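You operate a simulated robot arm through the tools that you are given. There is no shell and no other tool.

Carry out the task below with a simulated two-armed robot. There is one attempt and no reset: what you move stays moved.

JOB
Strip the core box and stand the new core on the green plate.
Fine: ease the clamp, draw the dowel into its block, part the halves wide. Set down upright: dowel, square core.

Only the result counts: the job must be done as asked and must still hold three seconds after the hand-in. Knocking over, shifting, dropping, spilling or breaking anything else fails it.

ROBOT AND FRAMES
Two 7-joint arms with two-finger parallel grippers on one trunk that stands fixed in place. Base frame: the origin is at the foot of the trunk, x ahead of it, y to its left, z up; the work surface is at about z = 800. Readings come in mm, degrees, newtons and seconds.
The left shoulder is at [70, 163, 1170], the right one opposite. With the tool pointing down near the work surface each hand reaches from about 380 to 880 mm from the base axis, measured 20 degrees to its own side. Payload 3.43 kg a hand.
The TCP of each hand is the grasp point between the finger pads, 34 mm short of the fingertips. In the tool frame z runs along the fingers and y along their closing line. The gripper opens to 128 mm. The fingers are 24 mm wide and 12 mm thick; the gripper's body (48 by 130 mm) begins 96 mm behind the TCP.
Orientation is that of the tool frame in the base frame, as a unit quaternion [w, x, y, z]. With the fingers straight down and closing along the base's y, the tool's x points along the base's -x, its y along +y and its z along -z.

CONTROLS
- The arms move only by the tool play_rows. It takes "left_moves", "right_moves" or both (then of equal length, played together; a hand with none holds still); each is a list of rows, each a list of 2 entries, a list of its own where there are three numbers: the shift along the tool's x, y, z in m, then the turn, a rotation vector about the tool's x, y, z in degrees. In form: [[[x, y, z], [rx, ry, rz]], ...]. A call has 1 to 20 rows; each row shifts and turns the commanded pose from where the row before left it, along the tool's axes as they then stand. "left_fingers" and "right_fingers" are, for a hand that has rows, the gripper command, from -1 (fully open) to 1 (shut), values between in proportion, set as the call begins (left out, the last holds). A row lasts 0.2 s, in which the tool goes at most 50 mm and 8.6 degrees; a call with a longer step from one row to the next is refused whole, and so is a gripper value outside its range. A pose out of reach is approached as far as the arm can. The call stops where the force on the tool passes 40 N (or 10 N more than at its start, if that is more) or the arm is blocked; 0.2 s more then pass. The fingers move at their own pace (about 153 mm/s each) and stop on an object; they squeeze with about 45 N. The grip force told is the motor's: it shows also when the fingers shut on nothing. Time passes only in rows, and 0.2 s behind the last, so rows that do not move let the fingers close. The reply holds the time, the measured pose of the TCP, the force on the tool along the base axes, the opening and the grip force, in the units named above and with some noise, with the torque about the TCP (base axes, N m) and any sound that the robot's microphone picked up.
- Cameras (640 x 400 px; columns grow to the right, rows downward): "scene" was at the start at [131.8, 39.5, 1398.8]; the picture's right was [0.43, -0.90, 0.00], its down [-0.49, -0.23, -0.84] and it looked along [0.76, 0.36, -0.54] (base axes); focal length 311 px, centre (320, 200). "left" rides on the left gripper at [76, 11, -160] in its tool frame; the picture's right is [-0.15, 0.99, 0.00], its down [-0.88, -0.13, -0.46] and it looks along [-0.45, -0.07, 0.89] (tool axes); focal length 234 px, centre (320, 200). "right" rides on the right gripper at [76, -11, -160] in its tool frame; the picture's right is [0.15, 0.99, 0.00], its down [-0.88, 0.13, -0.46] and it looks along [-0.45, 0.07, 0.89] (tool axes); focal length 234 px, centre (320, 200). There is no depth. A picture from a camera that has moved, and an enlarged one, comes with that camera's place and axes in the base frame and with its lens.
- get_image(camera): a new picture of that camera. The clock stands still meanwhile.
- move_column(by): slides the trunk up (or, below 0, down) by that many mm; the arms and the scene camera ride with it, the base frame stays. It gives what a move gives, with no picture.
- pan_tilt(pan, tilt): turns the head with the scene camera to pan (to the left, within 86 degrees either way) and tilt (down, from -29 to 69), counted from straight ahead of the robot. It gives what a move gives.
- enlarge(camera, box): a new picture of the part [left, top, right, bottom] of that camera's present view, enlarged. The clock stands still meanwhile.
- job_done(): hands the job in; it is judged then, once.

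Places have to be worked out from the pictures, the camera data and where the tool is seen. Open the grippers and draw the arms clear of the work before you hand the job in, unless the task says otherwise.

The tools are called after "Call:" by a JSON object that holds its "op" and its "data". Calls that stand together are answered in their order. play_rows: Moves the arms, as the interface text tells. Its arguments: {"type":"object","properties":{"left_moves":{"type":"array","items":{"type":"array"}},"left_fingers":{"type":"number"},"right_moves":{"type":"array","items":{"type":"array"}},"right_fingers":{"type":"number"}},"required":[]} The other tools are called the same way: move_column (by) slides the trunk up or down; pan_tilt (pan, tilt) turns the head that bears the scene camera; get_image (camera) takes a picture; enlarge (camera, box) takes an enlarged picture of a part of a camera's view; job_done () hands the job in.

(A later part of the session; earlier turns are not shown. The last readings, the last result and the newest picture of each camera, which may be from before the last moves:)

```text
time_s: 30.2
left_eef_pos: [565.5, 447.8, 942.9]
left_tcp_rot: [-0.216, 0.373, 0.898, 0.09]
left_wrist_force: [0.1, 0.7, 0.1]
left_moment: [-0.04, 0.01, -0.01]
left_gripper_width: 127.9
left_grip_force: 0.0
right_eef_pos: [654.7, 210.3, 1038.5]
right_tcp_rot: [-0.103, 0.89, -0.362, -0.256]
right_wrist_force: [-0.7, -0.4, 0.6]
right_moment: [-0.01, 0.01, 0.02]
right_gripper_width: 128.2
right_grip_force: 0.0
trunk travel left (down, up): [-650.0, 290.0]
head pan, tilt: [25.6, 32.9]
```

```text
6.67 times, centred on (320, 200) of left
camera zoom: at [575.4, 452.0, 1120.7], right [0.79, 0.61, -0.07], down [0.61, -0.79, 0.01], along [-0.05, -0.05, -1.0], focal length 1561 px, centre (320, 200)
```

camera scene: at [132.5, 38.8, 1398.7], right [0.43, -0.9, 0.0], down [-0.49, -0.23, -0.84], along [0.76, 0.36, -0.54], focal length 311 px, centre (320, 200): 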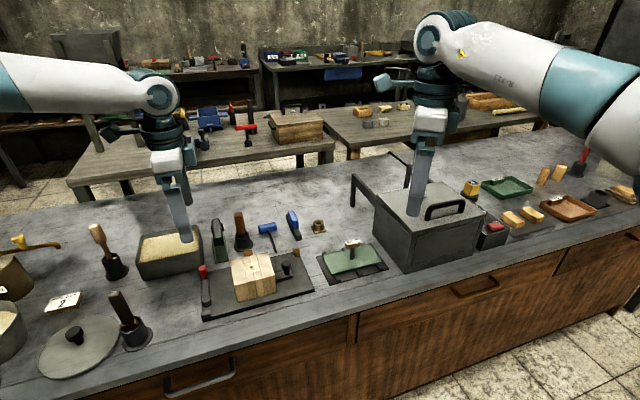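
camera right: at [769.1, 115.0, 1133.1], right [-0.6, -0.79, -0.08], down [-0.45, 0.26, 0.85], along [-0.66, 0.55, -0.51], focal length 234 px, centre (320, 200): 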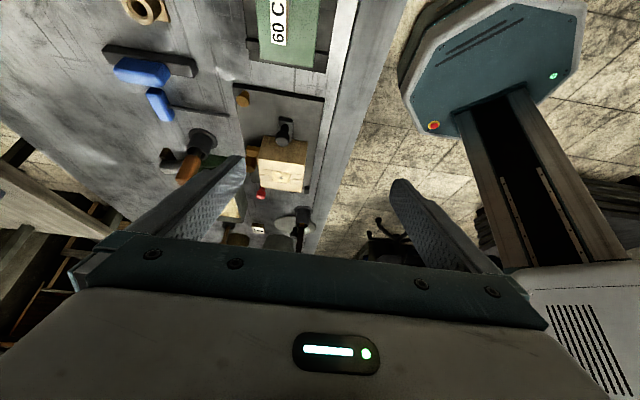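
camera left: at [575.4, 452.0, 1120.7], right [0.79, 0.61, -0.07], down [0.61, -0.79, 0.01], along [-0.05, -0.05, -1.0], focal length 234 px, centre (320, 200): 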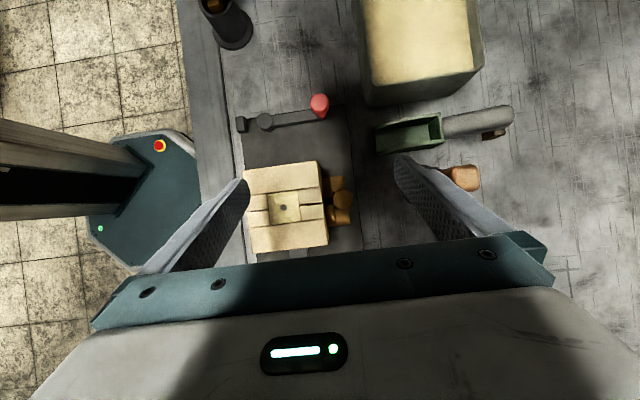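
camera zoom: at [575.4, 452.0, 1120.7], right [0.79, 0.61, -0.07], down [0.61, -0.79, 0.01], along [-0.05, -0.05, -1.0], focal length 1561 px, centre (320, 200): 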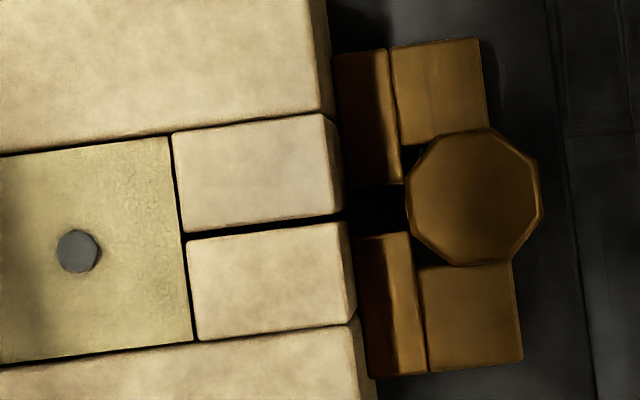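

I zoom in much further on the grey dot in the core and on the dowel from this straight-down view.

Call:
{"op": "enlarge", "data": {"camera": "left", "box": [274, 201, 294, 214]}}

Call:
{"op": "enlarge", "data": {"camera": "left", "box": [318, 186, 356, 226]}}

Call:
{"op": "enlarge", "data": {"camera": "scene", "box": [240, 250, 272, 270]}}

Call:
{"op": "enlarge", "data": {"camera": "right", "box": [268, 160, 300, 190]}}

```text
16.00 times, centred on (284, 208) of left
camera zoom: at [575.4, 452.0, 1120.7], right [0.79, 0.61, -0.07], down [0.61, -0.79, 0.01], along [-0.05, -0.05, -1.0], focal length 3747 px, centre (896, 80)
```

zoom: 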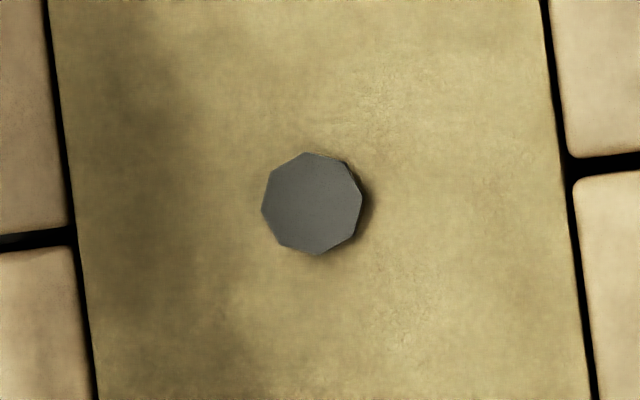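

```text
10.00 times, centred on (337, 206) of left
camera zoom: at [575.4, 452.0, 1120.7], right [0.79, 0.61, -0.07], down [0.61, -0.79, 0.01], along [-0.05, -0.05, -1.0], focal length 2342 px, centre (150, 140)
```

zoom: 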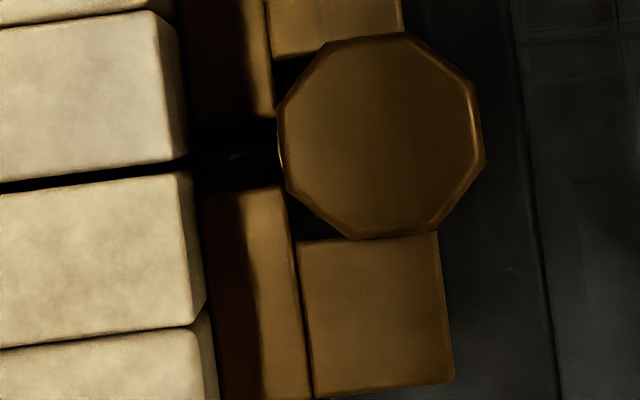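

```text
16.00 times, centred on (256, 260) of scene
camera zoom: at [131.5, 40.4, 1398.8], right [0.43, -0.9, 0.0], down [-0.49, -0.24, -0.84], along [0.76, 0.36, -0.54], focal length 4980 px, centre (1344, -760)
```

zoom: 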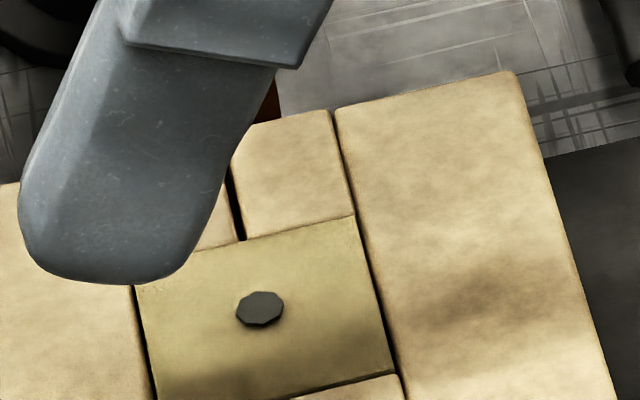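

```text
13.33 times, centred on (284, 175) of right
camera zoom: at [769.4, 115.1, 1133.0], right [-0.6, -0.79, -0.08], down [-0.45, 0.26, 0.85], along [-0.66, 0.55, -0.52], focal length 3122 px, centre (800, 533)
```

zoom: 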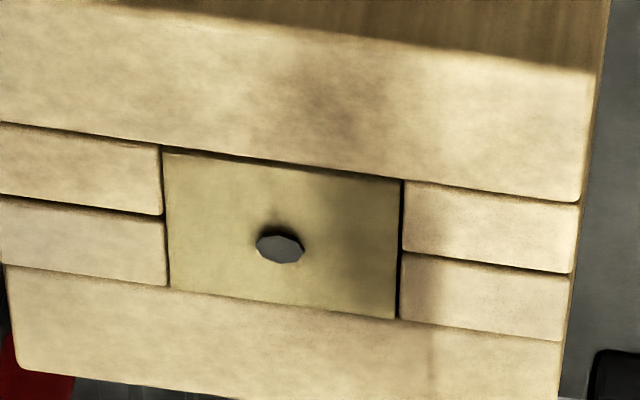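

The grey dot is only a thin stud on the core's top face. To see the dowel's true side profile, I set the left camera low on the +y side looking along -y.

Call:
{"op": "play_rows", "data": {"left_moves": [[[0, 0, -0.015], [0, -6.75, 0]], [[0, 0, -0.015], [0, -6.75, 0]], [[0, 0, -0.015], [0, -6.75, 0]], [[0, 0, -0.015], [0, -6.75, 0]], [[0, 0, 0], [0, 0, 7.5]], [[0, 0, 0], [0, 0, 7.5]], [[0, 0, 0], [0, 0, 7.5]], [[0, 0, 0], [0, 0, 7.5]], [[0, 0, 0], [0, 0, 7.5]], [[0, 0, 0], [0, 0, 7.5]], [[0.046, 0.008, 0], [0, 0, 0]], [[0.046, 0.008, 0], [0, 0, 0]], [[0, 0, 0], [0, -8, 0]], [[0, 0, 0], [0, -8, 0]], [[0, 0, 0], [0, -8, 0]], [[0, 0, 0], [0, -8, 0]], [[0, 0, 0], [0, -8, 0]], [[0, 0, 0], [0, -8, 0]], [[0, 0, 0], [0, 0, 0]]]}}

Call:
{"op": "get_image", "data": {"camera": "left"}}

```text
time_s: 34.2
left_eef_pos: [592.3, 525.2, 1000.8]
left_tcp_rot: [0.288, 0.646, 0.646, -0.288]
left_wrist_force: [0.0, -1.0, 0.8]
left_moment: [0.03, 0.0, 0.0]
left_gripper_width: 128.0
left_grip_force: 0.1
right_eef_pos: [653.0, 209.2, 1038.8]
right_tcp_rot: [-0.104, 0.89, -0.363, -0.256]
right_wrist_force: [-0.6, -0.3, 0.1]
right_moment: [-0.01, -0.03, 0.0]
right_gripper_width: 128.1
right_grip_force: 0.0
trunk travel left (down, up): [-650.0, 290.0]
head pan, tilt: [25.6, 32.9]
```

```text
taken
camera left: at [603.4, 695.8, 1051.7], right [0.99, -0.1, 0.11], down [-0.13, -0.25, 0.96], along [-0.07, -0.96, -0.26], focal length 234 px, centre (320, 200)
```

left: 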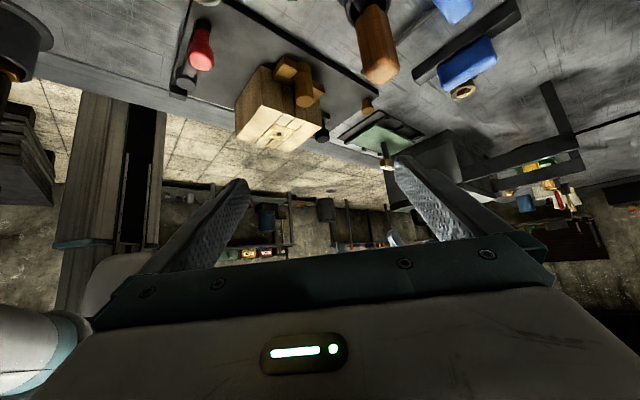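

The tilt works here. I lower the hand about 70 mm and zoom in on the dowel.

Call:
{"op": "play_rows", "data": {"left_moves": [[[0.026, 0, 0.0234], [0, 0, 0]], [[0.026, 0, 0.0234], [0, 0, 0]], [[0, 0, 0], [0, 0, 0]]]}}

Call:
{"op": "get_image", "data": {"camera": "left"}}

Call:
{"op": "enlarge", "data": {"camera": "left", "box": [220, 40, 348, 160]}}

```text
time_s: 35.0
left_eef_pos: [592.8, 525.9, 932.8]
left_tcp_rot: [0.288, 0.645, 0.647, -0.287]
left_wrist_force: [0.0, 0.0, 2.0]
left_moment: [0.04, -0.09, -0.02]
left_gripper_width: 128.1
left_grip_force: 0.1
right_eef_pos: [655.4, 209.9, 1039.5]
right_tcp_rot: [-0.105, 0.89, -0.364, -0.255]
right_wrist_force: [0.0, 0.4, 0.0]
right_moment: [0.0, -0.01, 0.0]
right_gripper_width: 128.1
right_grip_force: 0.0
trunk travel left (down, up): [-650.0, 290.0]
head pan, tilt: [25.6, 32.9]
```

```text
taken
camera left: at [603.9, 696.3, 982.5], right [0.99, -0.1, 0.11], down [-0.13, -0.25, 0.96], along [-0.07, -0.96, -0.26], focal length 234 px, centre (320, 200)
```

left: 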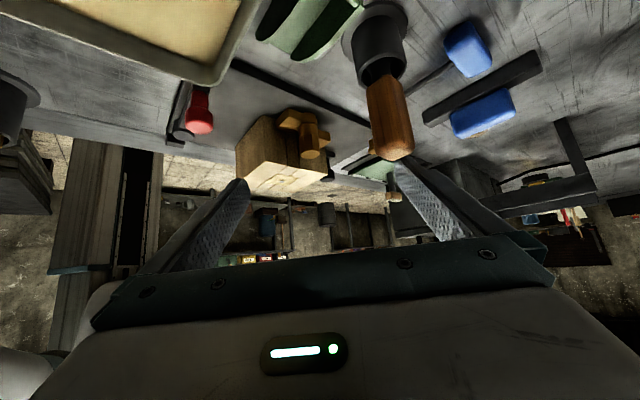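

```text
3.33 times, centred on (284, 100) of left
camera zoom: at [603.9, 696.3, 982.5], right [0.99, -0.1, 0.11], down [-0.13, -0.25, 0.96], along [-0.07, -0.96, -0.26], focal length 781 px, centre (440, 533)
```

zoom: 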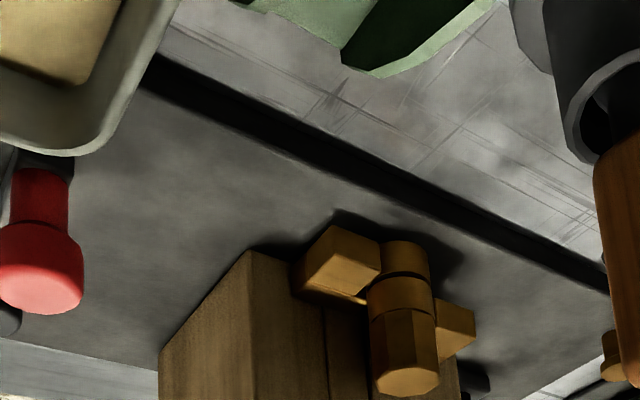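

Call:
{"op": "enlarge", "data": {"camera": "left", "box": [272, 98, 332, 164]}}

Call:
{"op": "enlarge", "data": {"camera": "left", "box": [270, 100, 310, 130]}}

```text
6.06 times, centred on (302, 131) of left
camera zoom: at [603.9, 696.3, 982.5], right [0.99, -0.1, 0.11], down [-0.13, -0.25, 0.96], along [-0.07, -0.96, -0.26], focal length 1419 px, centre (429, 618)
```

zoom: 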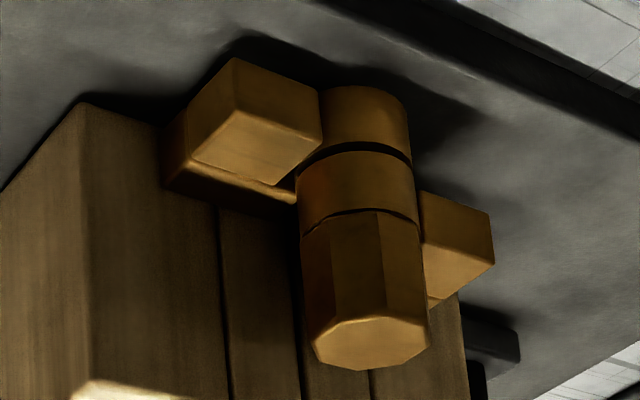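

```text
13.33 times, centred on (290, 115) of left
camera zoom: at [603.9, 696.3, 982.5], right [0.99, -0.1, 0.11], down [-0.13, -0.25, 0.96], along [-0.07, -0.96, -0.26], focal length 3122 px, centre (720, 1333)
```

zoom: 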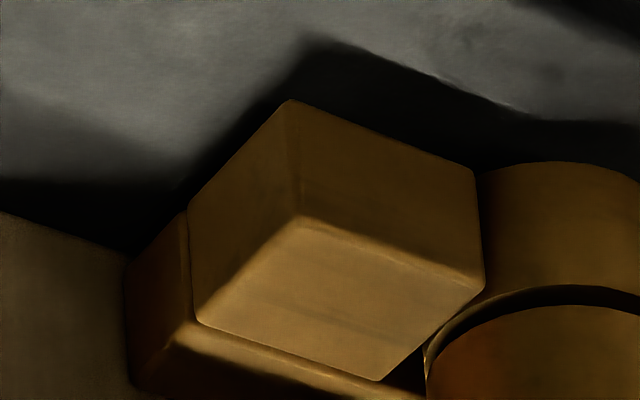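

The picture is now clear: two brown lugs (one per half), a lower cylinder, a ring and an octagonal head – a vertical pin through stacked knuckles. I look at the bored block closely as the likely home for the dowel.

Call:
{"op": "enlarge", "data": {"camera": "right", "box": [110, 0, 180, 44]}}

Call:
{"op": "enlarge", "data": {"camera": "scene", "box": [302, 212, 334, 240]}}

Call:
{"op": "enlarge", "data": {"camera": "scene", "box": [310, 225, 400, 290]}}

```text
9.09 times, centred on (145, 22) of right
camera zoom: at [769.7, 114.1, 1133.0], right [-0.6, -0.79, -0.08], down [-0.45, 0.26, 0.85], along [-0.66, 0.55, -0.52], focal length 2129 px, centre (1911, 1818)
```

zoom: 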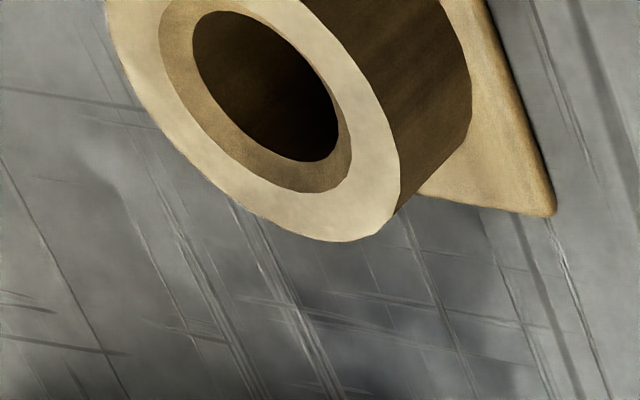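

```text
14.29 times, centred on (318, 226) of scene
camera zoom: at [131.7, 39.4, 1398.8], right [0.43, -0.9, 0.0], down [-0.49, -0.23, -0.84], along [0.76, 0.36, -0.54], focal length 4447 px, centre (349, -171)
```

zoom: 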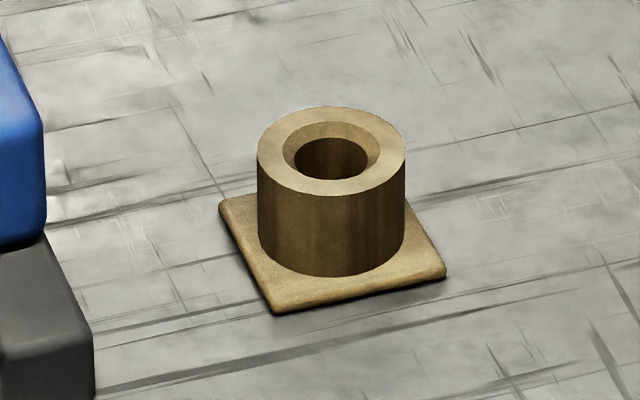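

```text
6.15 times, centred on (355, 258) of scene
camera zoom: at [131.7, 39.4, 1398.8], right [0.43, -0.9, 0.0], down [-0.49, -0.23, -0.84], along [0.76, 0.36, -0.54], focal length 1916 px, centre (105, -154)
```

zoom: 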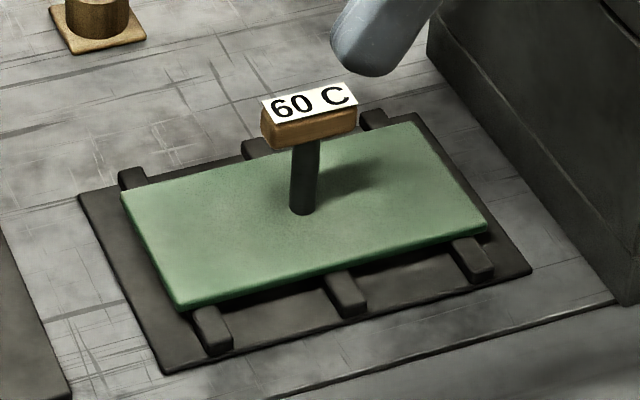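

The bored block with a countersink at about (809, 368), tube top z≈829, is clearly the dowel's block, and the green plate carries a 60 C sign on a post. I now retract the right arm out of the way, and raise and level the left hand.

Call:
{"op": "play_rows", "data": {"left_moves": [[[-0.026, 0, -0.0234], [0, 0, 0]], [[-0.026, 0, -0.0234], [0, 0, 0]], [[-0.02, 0, -0.02], [0, 8, 0]], [[0, 0, 0], [0, 8, 0]], [[0, 0, 0], [0, 8, 0]], [[0, 0, 0], [0, 8, 0]], [[0, 0, 0], [0, 8, 0]], [[0, 0, 0], [0, 8, 0]], [[0, 0, 0], [0, 0, 0]]], "right_moves": [[[0, 0, -0.03], [0, 8, 0]], [[0, 0, -0.03], [0, 8, 0]], [[0, 0, -0.03], [0, 8, 0]], [[0.03, 0.03, 0], [0, 7, 0]], [[0.03, 0.03, 0], [0, 0, 0]], [[0.035, 0.035, 0], [0, 0, 0]], [[0.035, 0.035, 0], [0, 0, 0]], [[0.035, 0.035, 0], [0, 0, 0]], [[0.03, 0.03, 0], [0, 0, 0]]]}}

Call:
{"op": "get_image", "data": {"camera": "scene"}}

```text
time_s: 37.0
left_eef_pos: [593.5, 527.5, 1030.3]
left_tcp_rot: [-0.001, 0.707, 0.707, 0.001]
left_wrist_force: [0.2, -0.1, -0.1]
left_moment: [0.02, 0.0, -0.01]
left_gripper_width: 128.2
left_grip_force: 0.1
right_eef_pos: [678.8, -97.9, 1113.4]
right_tcp_rot: [-0.003, 0.926, -0.378, -0.008]
right_wrist_force: [-0.2, 0.7, 0.9]
right_moment: [0.04, 0.01, 0.0]
right_gripper_width: 128.0
right_grip_force: 0.2
right hand out of reach, approached as far as the arm can: row 3
trunk travel left (down, up): [-650.0, 290.0]
head pan, tilt: [25.6, 32.9]
```

```text
taken
camera scene: at [131.8, 37.8, 1398.8], right [0.43, -0.9, 0.0], down [-0.49, -0.23, -0.84], along [0.76, 0.36, -0.54], focal length 311 px, centre (320, 200)
```

scene: 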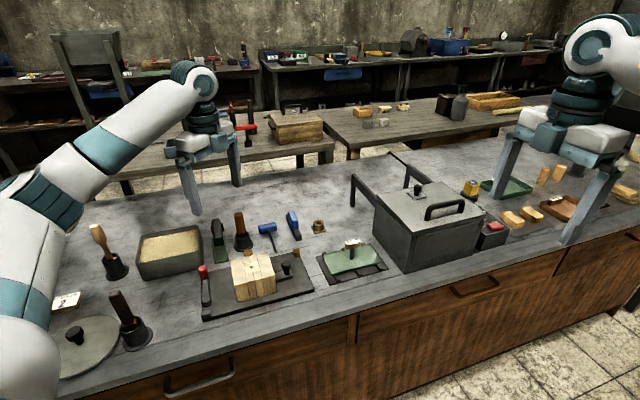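

Before disturbing anything I test whether the left hand can reach above the bored block at (809, 368) pointing down.

Call:
{"op": "play_rows", "data": {"left_moves": [[[0, 0, 0], [0, 0, 7.5]], [[0, 0, 0], [0, 0, 7.5]], [[0, 0, 0], [0, 0, 7.5]], [[0, 0, 0], [0, 0, 7.5]], [[0, 0, 0], [0, 0, 7.5]], [[0, 0, 0], [0, 0, 7.5]], [[0.0066, 0.0442, 0], [0, 0, 0]], [[0.0066, 0.0442, 0], [0, 0, 0]], [[0.0066, 0.0442, 0], [0, 0, 0]], [[0.0066, 0.0442, 0], [0, 0, 0]], [[0.0066, 0.0442, 0.01], [0, 0, 0]], [[0.0066, 0.0442, 0.01], [0, 0, 0]], [[0, 0, 0], [0, 0, 0]]]}}

Call:
{"op": "get_image", "data": {"camera": "left"}}

```text
time_s: 39.8
left_eef_pos: [807.0, 372.0, 1009.2]
left_tcp_rot: [0.001, 0.924, 0.383, 0.001]
left_wrist_force: [-0.4, -0.4, 0.8]
left_moment: [0.0, 0.0, 0.02]
left_gripper_width: 127.9
left_grip_force: 0.1
right_eef_pos: [677.8, -94.2, 1115.0]
right_tcp_rot: [-0.002, 0.926, -0.378, -0.009]
right_wrist_force: [-0.5, 0.4, 0.6]
right_moment: [-0.02, -0.01, -0.01]
right_gripper_width: 128.0
right_grip_force: 0.0
trunk travel left (down, up): [-650.0, 290.0]
head pan, tilt: [25.6, 32.9]
```

```text
taken
camera left: at [868.1, 417.2, 1168.8], right [0.6, -0.8, 0.0], down [-0.72, -0.53, 0.46], along [-0.37, -0.27, -0.89], focal length 234 px, centre (320, 200)
```

left: 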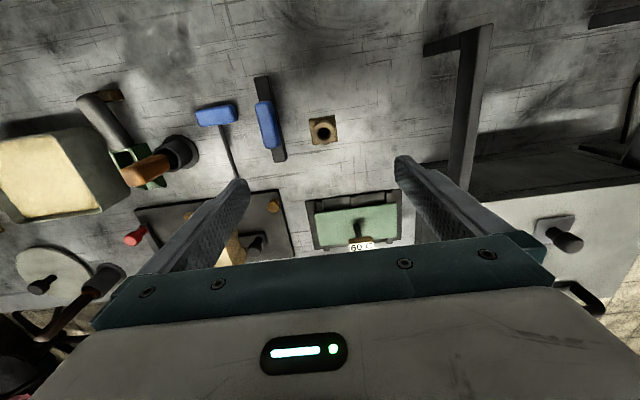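

Reachable at this height. I enlarge both views of the bored block to locate its axis precisely.

Call:
{"op": "enlarge", "data": {"camera": "left", "box": [299, 112, 347, 142]}}

Call:
{"op": "enlarge", "data": {"camera": "scene", "box": [302, 216, 334, 236]}}

Call:
{"op": "enlarge", "data": {"camera": "left", "box": [295, 170, 415, 260]}}

```text
13.33 times, centred on (323, 127) of left
camera zoom: at [868.1, 417.2, 1168.8], right [0.6, -0.8, 0.0], down [-0.72, -0.53, 0.46], along [-0.37, -0.27, -0.89], focal length 3122 px, centre (280, 1173)
```

zoom: 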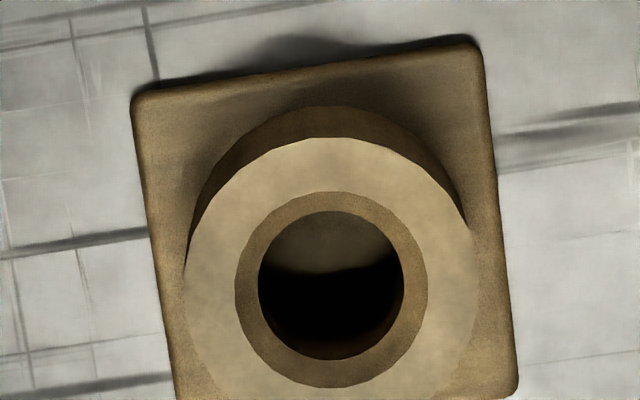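

```text
16.00 times, centred on (318, 226) of scene
camera zoom: at [131.1, 40.9, 1398.8], right [0.43, -0.9, 0.0], down [-0.49, -0.24, -0.84], along [0.76, 0.36, -0.54], focal length 4980 px, centre (352, -216)
```

zoom: 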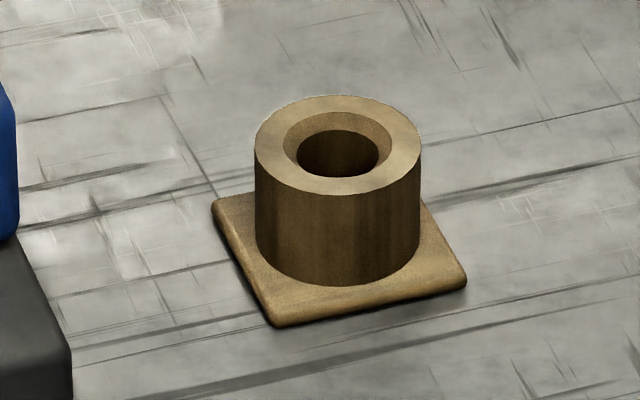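

```text
4.44 times, centred on (355, 215) of left
camera zoom: at [868.1, 417.2, 1168.8], right [0.6, -0.8, 0.0], down [-0.72, -0.53, 0.46], along [-0.37, -0.27, -0.89], focal length 1041 px, centre (164, 133)
```

zoom: 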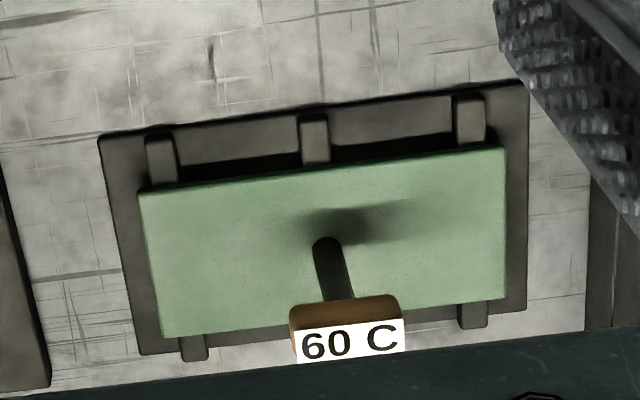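

Block axis is about (815, 371), tube top z≈825; the plate centre is about (723, 229) with the sign post in its middle. Next I go over the red lever knob at about (496, 526) to inspect the clamp.

Call:
{"op": "play_rows", "data": {"left_moves": [[[-0.0139, -0.0411, 0], [0, 0, 0]], [[-0.0139, -0.0411, 0], [0, 0, 0]], [[-0.0139, -0.0411, 0], [0, 0, 0]], [[-0.0139, -0.0411, 0], [0, 0, 0]], [[-0.0139, -0.0411, 0], [0, 0, 0]], [[-0.0139, -0.0411, 0], [0, 0, 0]], [[-0.0139, -0.0411, 0], [0, 0, 0]], [[-0.0139, -0.0411, 0], [0, 0, 0]], [[0, 0, 0.03], [0, 0, 0]], [[0, 0, 0], [0, 0, 0]]]}}

Call:
{"op": "get_image", "data": {"camera": "left"}}

Call:
{"op": "enlarge", "data": {"camera": "left", "box": [240, 120, 400, 220]}}

```text
time_s: 42.0
left_eef_pos: [497.7, 522.4, 981.1]
left_tcp_rot: [0.0, 0.924, 0.383, 0.0]
left_wrist_force: [-0.1, 0.2, -0.2]
left_moment: [0.01, -0.02, 0.01]
left_gripper_width: 127.9
left_grip_force: 0.0
right_eef_pos: [677.5, -96.6, 1114.0]
right_tcp_rot: [-0.004, 0.926, -0.378, -0.009]
right_wrist_force: [-0.6, 0.0, -0.4]
right_moment: [0.03, -0.02, 0.02]
right_gripper_width: 127.9
right_grip_force: 0.1
trunk travel left (down, up): [-650.0, 290.0]
head pan, tilt: [25.6, 32.9]
```

```text
taken
camera left: at [559.1, 568.1, 1140.7], right [0.6, -0.8, 0.0], down [-0.72, -0.53, 0.46], along [-0.37, -0.27, -0.89], focal length 234 px, centre (320, 200)
```

left: 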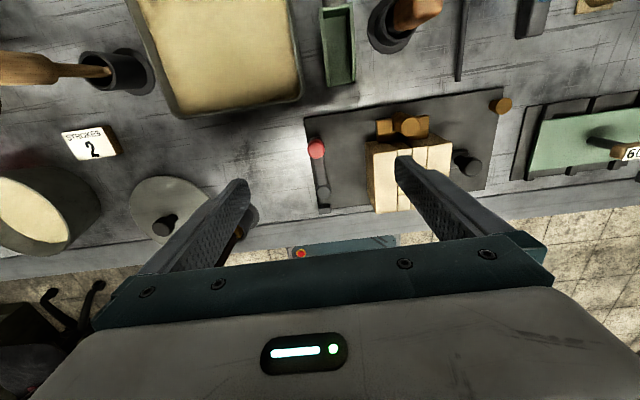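

```text
4.00 times, centred on (320, 170) of left
camera zoom: at [559.1, 568.1, 1140.7], right [0.6, -0.8, 0.0], down [-0.72, -0.53, 0.46], along [-0.37, -0.27, -0.89], focal length 937 px, centre (320, 320)
```

zoom: 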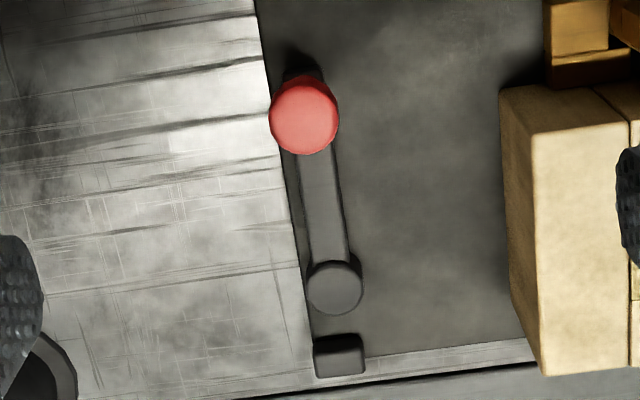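

The lever runs exactly along e2 from pivot (444, 476) to the knob at about (496, 527). I narrow the fingers to ~50 mm, align over the knob and lower to it.

Call:
{"op": "play_rows", "data": {"left_moves": [[[0.002, -0.005, 0], [0, 0, 0]], [[0, 0, 0.02], [0, 0, 0]], [[0, 0, 0.03], [0, 0, 0]], [[0, 0, 0.03], [0, 0, 0]], [[0, 0, 0], [0, 0, 0]]], "left_fingers": 0.22}}

Call:
{"op": "get_image", "data": {"camera": "left"}}

Call:
{"op": "enlarge", "data": {"camera": "scene", "box": [160, 220, 288, 300]}}

```text
time_s: 43.2
left_eef_pos: [495.9, 527.4, 898.6]
left_tcp_rot: [0.0, 0.924, 0.383, -0.001]
left_wrist_force: [0.1, 0.4, 0.0]
left_moment: [-0.01, 0.03, 0.0]
left_gripper_width: 50.3
left_grip_force: 0.0
right_eef_pos: [679.2, -94.8, 1113.9]
right_tcp_rot: [-0.003, 0.925, -0.379, -0.009]
right_wrist_force: [-0.5, 0.4, -0.3]
right_moment: [-0.02, -0.02, 0.01]
right_gripper_width: 127.8
right_grip_force: 0.1
trunk travel left (down, up): [-650.0, 290.0]
head pan, tilt: [25.6, 32.9]
```

```text
taken
camera left: at [557.3, 573.7, 1058.8], right [0.6, -0.8, 0.0], down [-0.71, -0.53, 0.46], along [-0.37, -0.27, -0.89], focal length 234 px, centre (320, 200)
```

left: 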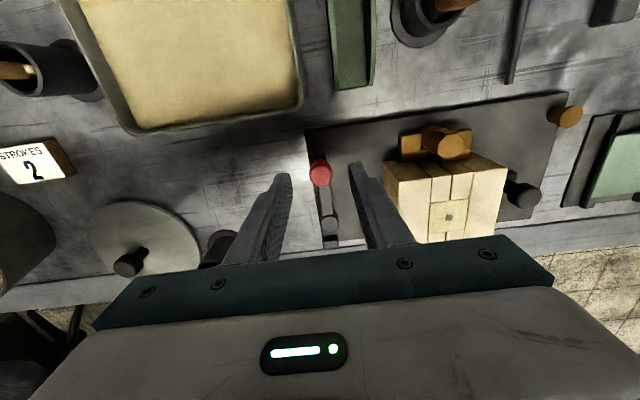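

```text
5.00 times, centred on (224, 260) of scene
camera zoom: at [131.7, 39.2, 1398.8], right [0.43, -0.9, 0.0], down [-0.49, -0.23, -0.84], along [0.76, 0.36, -0.54], focal length 1556 px, centre (800, -100)
```

zoom: 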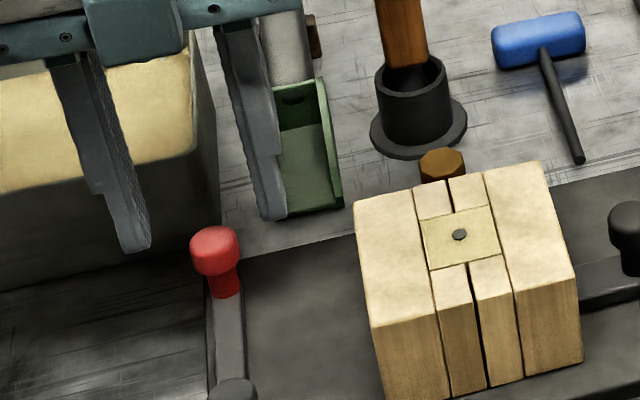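

The knob is centred between the fingers. I lower 27 mm more and close on the knob.

Call:
{"op": "play_rows", "data": {"left_moves": [[[0, 0, 0.014], [0, 0, 0]], [[0, 0, 0.013], [0, 0, 0]], [[0, 0, 0], [0, 0, 0]]]}}

Call:
{"op": "play_rows", "data": {"left_moves": [[[0, 0, 0], [0, 0, 0]], [[0, 0, 0], [0, 0, 0]], [[0, 0, 0], [0, 0, 0]]], "left_fingers": 1}}

Call:
{"op": "get_image", "data": {"camera": "left"}}

Call:
{"op": "enlarge", "data": {"camera": "scene", "box": [160, 220, 288, 300]}}

```text
time_s: 44.0
left_eef_pos: [497.2, 528.8, 873.6]
left_tcp_rot: [0.0, 0.924, 0.383, 0.0]
left_wrist_force: [-0.3, -0.6, 0.6]
left_moment: [0.02, 0.0, 0.0]
left_gripper_width: 49.9
left_grip_force: 0.1
right_eef_pos: [679.5, -96.0, 1113.7]
right_tcp_rot: [-0.002, 0.925, -0.379, -0.008]
right_wrist_force: [0.6, 0.6, -0.4]
right_moment: [0.01, 0.01, 0.02]
right_gripper_width: 128.1
right_grip_force: 0.0
trunk travel left (down, up): [-650.0, 290.0]
head pan, tilt: [25.6, 32.9]
```

```text
time_s: 44.8
left_eef_pos: [496.0, 527.2, 871.5]
left_tcp_rot: [0.0, 0.924, 0.382, 0.0]
left_wrist_force: [-0.6, -0.6, -1.2]
left_moment: [0.1, -0.13, 0.0]
left_gripper_width: 21.3
left_grip_force: 45.1
right_eef_pos: [679.2, -94.5, 1114.2]
right_tcp_rot: [-0.003, 0.926, -0.378, -0.008]
right_wrist_force: [0.4, 0.4, 0.0]
right_moment: [-0.01, -0.02, -0.03]
right_gripper_width: 127.7
right_grip_force: 0.1
trunk travel left (down, up): [-650.0, 290.0]
head pan, tilt: [25.6, 32.9]
```

```text
taken
camera left: at [557.6, 573.6, 1032.6], right [0.6, -0.8, 0.0], down [-0.71, -0.53, 0.46], along [-0.37, -0.27, -0.89], focal length 234 px, centre (320, 200)
```

left: 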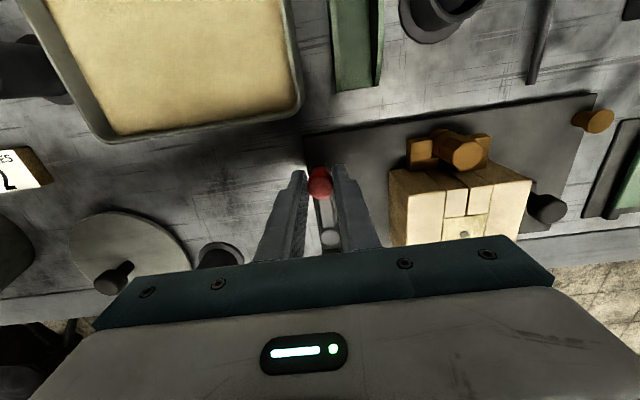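

```text
5.00 times, centred on (224, 260) of scene
camera zoom: at [131.9, 39.4, 1398.7], right [0.43, -0.9, 0.0], down [-0.49, -0.23, -0.84], along [0.76, 0.36, -0.54], focal length 1556 px, centre (800, -100)
```

zoom: 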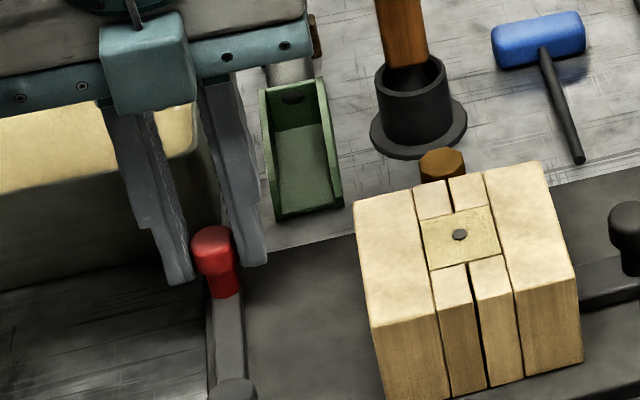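

The knob is held (21 mm). I try swinging the lever outwards (-e1) by a small 4° arc and watch the force.

Call:
{"op": "play_rows", "data": {"left_moves": [[[-0.0001, -0.0025, 0], [0, 0, -2]], [[-0.0001, -0.0025, 0], [0, 0, -2]], [[0, 0, 0], [0, 0, 0]]]}}

```text
time_s: 45.6
left_eef_pos: [492.9, 530.5, 872.4]
left_tcp_rot: [0.0, 0.91, 0.415, 0.0]
left_wrist_force: [1.9, -0.5, -4.3]
left_moment: [0.23, -0.19, 0.07]
left_gripper_width: 21.4
left_grip_force: 44.6
right_eef_pos: [678.3, -94.9, 1114.9]
right_tcp_rot: [-0.003, 0.926, -0.378, -0.01]
right_wrist_force: [-0.2, 0.3, 0.0]
right_moment: [0.02, 0.03, -0.07]
right_gripper_width: 127.9
right_grip_force: 0.1
trunk travel left (down, up): [-650.0, 290.0]
head pan, tilt: [25.6, 32.9]
```

It moves freely with only ~2 N sideways. I check that the lever itself turned with it.

Call:
{"op": "enlarge", "data": {"camera": "left", "box": [270, 140, 370, 260]}}

Call:
{"op": "enlarge", "data": {"camera": "scene", "box": [180, 250, 260, 325]}}

```text
3.33 times, centred on (320, 200) of left
camera zoom: at [550.4, 581.3, 1032.6], right [0.65, -0.76, 0.0], down [-0.68, -0.58, 0.46], along [-0.35, -0.3, -0.89], focal length 781 px, centre (320, 200)
```

zoom: 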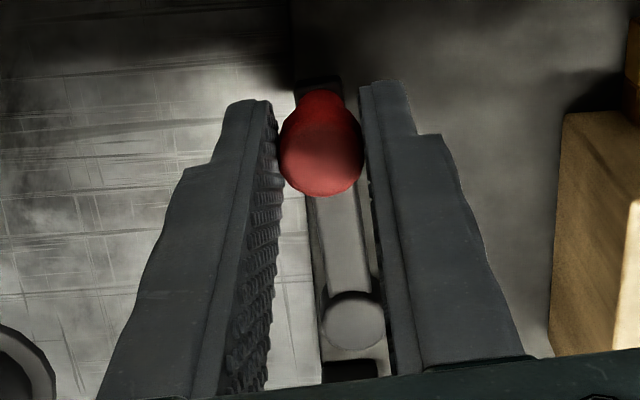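

```text
5.33 times, centred on (220, 288) of scene
camera zoom: at [132.4, 39.8, 1398.7], right [0.43, -0.9, 0.0], down [-0.49, -0.23, -0.84], along [0.76, 0.36, -0.54], focal length 1660 px, centre (853, -267)
```

zoom: 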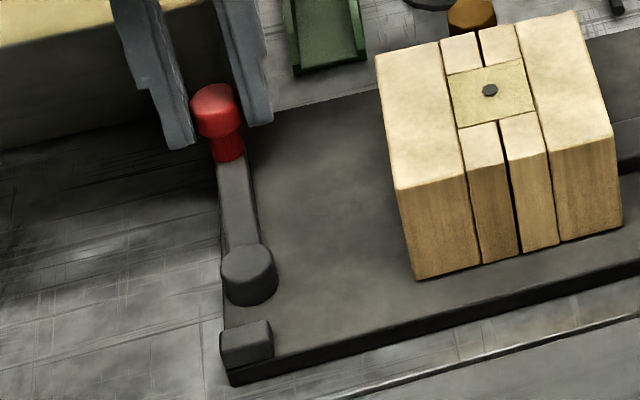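

The lever turns outward with the hand. I continue the arc another 30° in 5° steps.

Call:
{"op": "play_rows", "data": {"left_moves": [[[-0.000275, -0.0063, 0], [0, 0, -5]], [[-0.000275, -0.0063, 0], [0, 0, -5]], [[-0.000275, -0.0063, 0], [0, 0, -5]], [[-0.000275, -0.0063, 0], [0, 0, -5]], [[-0.000275, -0.0063, 0], [0, 0, -5]], [[-0.000275, -0.0063, 0], [0, 0, -5]], [[0, 0, 0], [0, 0, 0]]]}}

Call:
{"op": "enlarge", "data": {"camera": "scene", "box": [160, 240, 288, 330]}}

```text
time_s: 47.2
left_eef_pos: [457.2, 548.0, 872.8]
left_tcp_rot: [0.0, 0.771, 0.637, 0.0]
left_wrist_force: [2.0, 8.1, 2.9]
left_moment: [0.46, -0.09, 0.02]
left_gripper_width: 21.5
left_grip_force: 44.8
right_eef_pos: [678.5, -93.6, 1114.4]
right_tcp_rot: [-0.003, 0.926, -0.378, -0.008]
right_wrist_force: [-0.2, -1.2, -1.1]
right_moment: [-0.04, -0.03, 0.01]
right_gripper_width: 127.9
right_grip_force: 0.0
trunk travel left (down, up): [-650.0, 290.0]
head pan, tilt: [25.6, 32.9]
```

```text
4.44 times, centred on (224, 285) of scene
camera zoom: at [131.7, 40.2, 1398.8], right [0.43, -0.9, 0.0], down [-0.49, -0.24, -0.84], along [0.76, 0.36, -0.54], focal length 1384 px, centre (747, -178)
```

zoom: 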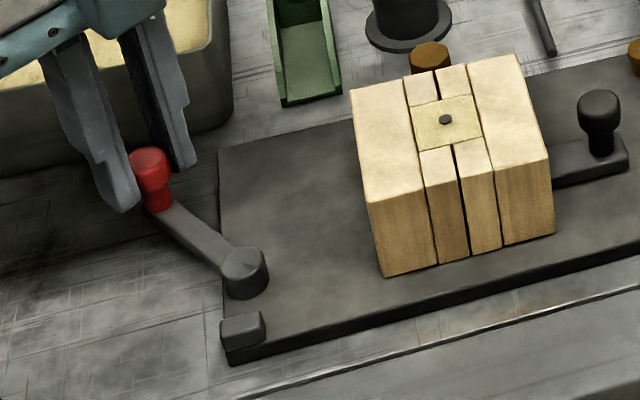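

Lever is at ~34°, moving easily. I carry on another 30°, with a slight outward correction of the radius.

Call:
{"op": "play_rows", "data": {"left_moves": [[[0.0001, -0.0064, 0], [0, 0, -5]], [[0.0001, -0.0064, 0], [0, 0, -5]], [[0.0, -0.0064, 0], [0, 0, -5]], [[-0.0002, -0.0064, 0], [0, 0, -5]], [[-0.0002, -0.0064, 0], [0, 0, -5]], [[-0.0002, -0.0064, 0], [0, 0, -5]], [[0, 0, 0], [0, 0, 0]]]}}

Call:
{"op": "enlarge", "data": {"camera": "scene", "box": [130, 240, 288, 340]}}

```text
time_s: 48.8
left_eef_pos: [424.9, 545.1, 873.4]
left_tcp_rot: [0.002, 0.58, 0.815, 0.0]
left_wrist_force: [31.8, 3.3, -3.7]
left_moment: [0.65, -0.92, 0.1]
left_gripper_width: 21.6
left_grip_force: 44.8
right_eef_pos: [683.3, -94.3, 1112.5]
right_tcp_rot: [-0.002, 0.926, -0.378, -0.01]
right_wrist_force: [-0.2, -0.1, 0.3]
right_moment: [-0.03, -0.02, -0.02]
right_gripper_width: 128.1
right_grip_force: 0.0
trunk travel left (down, up): [-650.0, 290.0]
head pan, tilt: [25.6, 32.9]
```

```text
4.00 times, centred on (209, 290) of scene
camera zoom: at [137.2, 40.0, 1398.2], right [0.43, -0.9, 0.0], down [-0.49, -0.23, -0.84], along [0.76, 0.36, -0.55], focal length 1245 px, centre (764, -160)
```

zoom: 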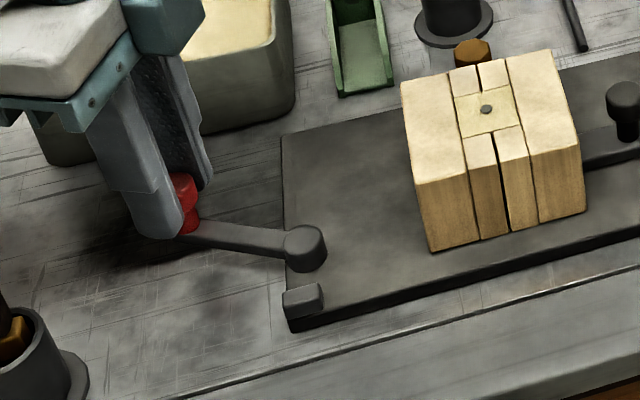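

Force jumped to 32 N: the lever has reached its end stop at about 60°. I back off a few millimetres to relieve it and check the readings.

Call:
{"op": "play_rows", "data": {"left_moves": [[[0, 0.0025, 0], [0, 0, 1.5]], [[0, 0.002, 0], [0, 0, 1.5]], [[0, 0, 0], [0, 0, 0]]]}}

Call:
{"op": "enlarge", "data": {"camera": "scene", "box": [130, 240, 288, 340]}}

```text
time_s: 49.6
left_eef_pos: [425.0, 546.9, 872.8]
left_tcp_rot: [0.0, 0.602, 0.799, -0.001]
left_wrist_force: [17.3, 1.1, 10.1]
left_moment: [-0.4, -0.56, 0.1]
left_gripper_width: 21.3
left_grip_force: 44.9
right_eef_pos: [680.0, -94.9, 1112.6]
right_tcp_rot: [-0.003, 0.926, -0.378, -0.01]
right_wrist_force: [-0.3, -0.9, 0.9]
right_moment: [0.01, 0.03, 0.01]
right_gripper_width: 128.3
right_grip_force: 0.0
trunk travel left (down, up): [-650.0, 290.0]
head pan, tilt: [25.6, 32.9]
```

```text
4.00 times, centred on (209, 290) of scene
camera zoom: at [133.1, 38.7, 1398.8], right [0.43, -0.9, 0.0], down [-0.49, -0.23, -0.84], along [0.76, 0.36, -0.54], focal length 1245 px, centre (764, -160)
```

zoom: 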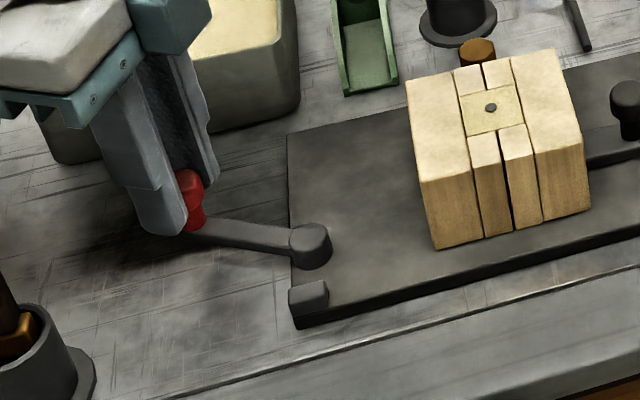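

The lever sits at about 60° open, against its stop. I open the fingers to release the knob and rise.

Call:
{"op": "play_rows", "data": {"left_moves": [[[0, 0.001, 0], [0, 0, 0]], [[0, 0, 0], [0, 0, 0]], [[0, 0, 0], [0, 0, 0]]], "left_fingers": 0.3}}

Call:
{"op": "play_rows", "data": {"left_moves": [[[0, 0, -0.03], [0, 0, 0]], [[0, 0, -0.04], [0, 0, 0]], [[0, 0, -0.04], [0, 0, 0]], [[0, 0, 0], [0, 0, 0]]]}}

Call:
{"op": "enlarge", "data": {"camera": "scene", "box": [160, 230, 320, 330]}}

Call:
{"op": "get_image", "data": {"camera": "left"}}

```text
time_s: 50.4
left_eef_pos: [423.8, 547.3, 873.0]
left_tcp_rot: [-0.001, 0.602, 0.798, 0.0]
left_wrist_force: [-0.5, -0.2, -0.3]
left_moment: [-0.02, 0.01, 0.01]
left_gripper_width: 44.8
left_grip_force: 0.0
right_eef_pos: [678.5, -94.5, 1114.2]
right_tcp_rot: [-0.002, 0.926, -0.377, -0.009]
right_wrist_force: [0.5, 1.0, 0.0]
right_moment: [-0.01, -0.02, 0.01]
right_gripper_width: 128.1
right_grip_force: 0.1
trunk travel left (down, up): [-650.0, 290.0]
head pan, tilt: [25.6, 32.9]
```

```text
time_s: 51.4
left_eef_pos: [425.2, 548.2, 983.9]
left_tcp_rot: [0.0, 0.602, 0.799, 0.0]
left_wrist_force: [-0.9, 0.5, -0.7]
left_moment: [0.03, 0.02, 0.02]
left_gripper_width: 45.0
left_grip_force: 0.0
right_eef_pos: [679.3, -95.5, 1114.0]
right_tcp_rot: [-0.002, 0.926, -0.378, -0.009]
right_wrist_force: [-0.2, -0.4, 0.9]
right_moment: [0.03, 0.02, 0.0]
right_gripper_width: 128.1
right_grip_force: 0.1
trunk travel left (down, up): [-650.0, 290.0]
head pan, tilt: [25.6, 32.9]
```

```text
4.00 times, centred on (240, 280) of scene
camera zoom: at [131.8, 39.6, 1398.8], right [0.43, -0.9, 0.0], down [-0.49, -0.23, -0.84], along [0.76, 0.36, -0.54], focal length 1245 px, centre (640, -120)
```

zoom: 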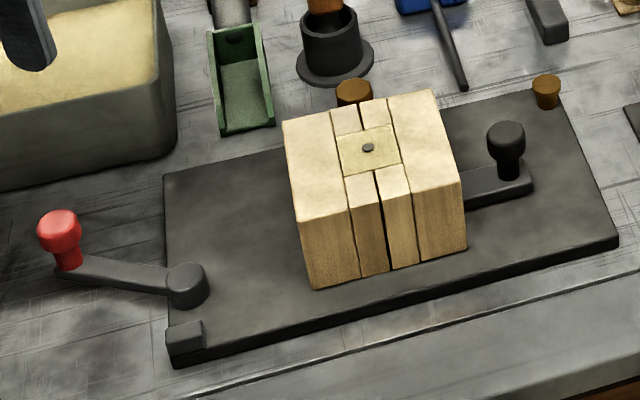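

```text
taken
camera left: at [414.6, 624.6, 1142.9], right [0.99, 0.13, 0.0], down [0.12, -0.88, 0.46], along [0.06, -0.45, -0.89], focal length 234 px, centre (320, 200)
```

left: 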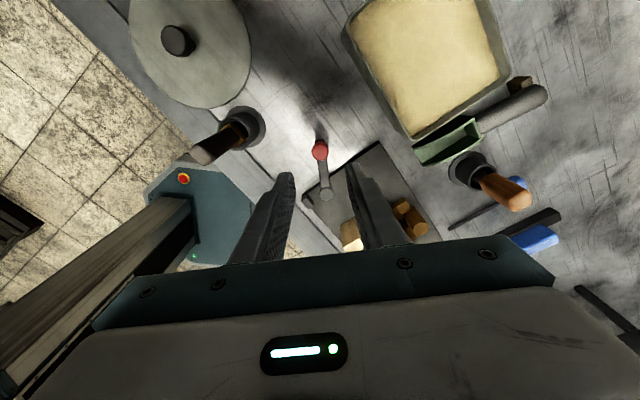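

The lever stays open and the base has not shifted. Next the dowel at about (582.8, 455.8): I turn the hand back so the fingers close along e1 and hover over it.

Call:
{"op": "play_rows", "data": {"left_moves": [[[0, 0, 0], [0, 0, 7.6]], [[0, 0, 0], [0, 0, 7.6]], [[0, 0, 0], [0, 0, 7.6]], [[0, 0, 0], [0, 0, 7.6]], [[0, 0, 0], [0, 0, 7.6]], [[0, 0, 0], [0, 0, 7.6]], [[0, 0, 0], [0, 0, 7.6]], [[0, 0, 0], [0, 0, 7.6]], [[0.0115, 0.0442, 0], [0, 0, 0]], [[0.0115, 0.0442, 0], [0, 0, 0]], [[0.0115, 0.0442, 0], [0, 0, 0]], [[0.0115, 0.0442, 0], [0, 0, 0]], [[0, 0, 0.03], [0, 0, 0]], [[0, 0, 0], [0, 0, 0]]], "left_fingers": 0.25}}

Call:
{"op": "get_image", "data": {"camera": "left"}}

Call:
{"op": "enlarge", "data": {"camera": "left", "box": [272, 140, 368, 200]}}

```text
time_s: 54.4
left_eef_pos: [583.7, 453.3, 953.9]
left_tcp_rot: [0.0, 0.923, 0.385, 0.0]
left_wrist_force: [0.4, -0.2, 0.3]
left_moment: [0.02, 0.03, -0.04]
left_gripper_width: 48.0
left_grip_force: 0.0
right_eef_pos: [678.3, -95.7, 1113.8]
right_tcp_rot: [-0.003, 0.926, -0.378, -0.009]
right_wrist_force: [0.8, -0.6, -0.2]
right_moment: [0.05, 0.03, -0.05]
right_gripper_width: 127.9
right_grip_force: 0.2
trunk travel left (down, up): [-650.0, 290.0]
head pan, tilt: [25.6, 32.9]
```

```text
taken
camera left: at [644.6, 500.2, 1112.4], right [0.6, -0.8, 0.0], down [-0.71, -0.53, 0.46], along [-0.37, -0.27, -0.89], focal length 234 px, centre (320, 200)
```

left: 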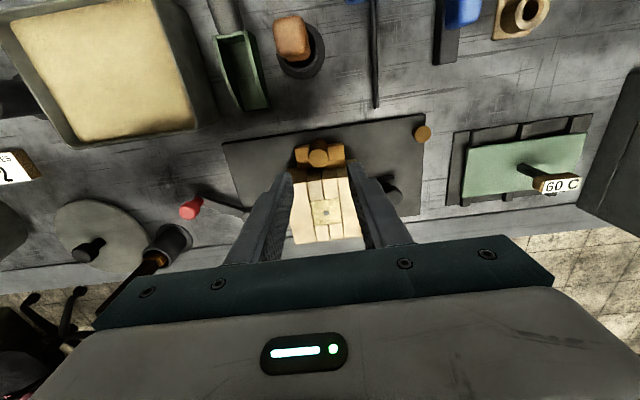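

```text
6.67 times, centred on (320, 170) of left
camera zoom: at [644.6, 500.2, 1112.4], right [0.6, -0.8, 0.0], down [-0.71, -0.53, 0.46], along [-0.37, -0.27, -0.89], focal length 1561 px, centre (320, 400)
```

zoom: 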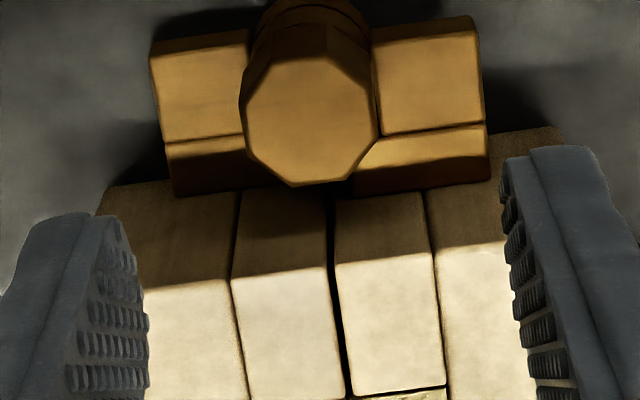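

Head top is at z≈863, the lug tops at z≈841, so I will grip the head with the tips at about z=846. I centre on the dowel and lower.

Call:
{"op": "play_rows", "data": {"left_moves": [[[0.001, -0.003, 0], [0, 0, 0]], [[0, 0, 0.03], [0, 0, 0]], [[0, 0, 0.03], [0, 0, 0]], [[0, 0, 0.0], [0, 0, 0]]]}}

Call:
{"op": "enlarge", "data": {"camera": "left", "box": [256, 140, 384, 220]}}

```text
time_s: 55.4
left_eef_pos: [579.8, 455.3, 892.1]
left_tcp_rot: [0.0, 0.923, 0.384, -0.001]
left_wrist_force: [1.0, -0.2, 0.1]
left_moment: [0.0, 0.0, 0.03]
left_gripper_width: 48.2
left_grip_force: 0.2
right_eef_pos: [678.1, -95.5, 1114.4]
right_tcp_rot: [-0.003, 0.926, -0.378, -0.01]
right_wrist_force: [0.9, 0.2, 0.0]
right_moment: [-0.01, 0.03, 0.01]
right_gripper_width: 128.1
right_grip_force: 0.0
trunk travel left (down, up): [-650.0, 290.0]
head pan, tilt: [25.6, 32.9]
```

```text
5.00 times, centred on (320, 180) of left
camera zoom: at [641.0, 502.1, 1052.0], right [0.6, -0.8, 0.0], down [-0.71, -0.53, 0.46], along [-0.37, -0.27, -0.89], focal length 1171 px, centre (320, 300)
```

zoom: 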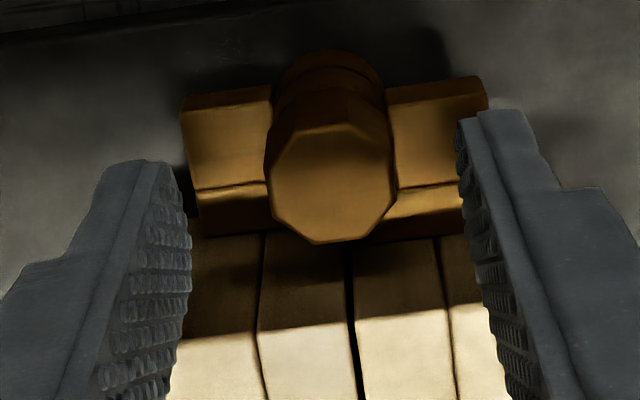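

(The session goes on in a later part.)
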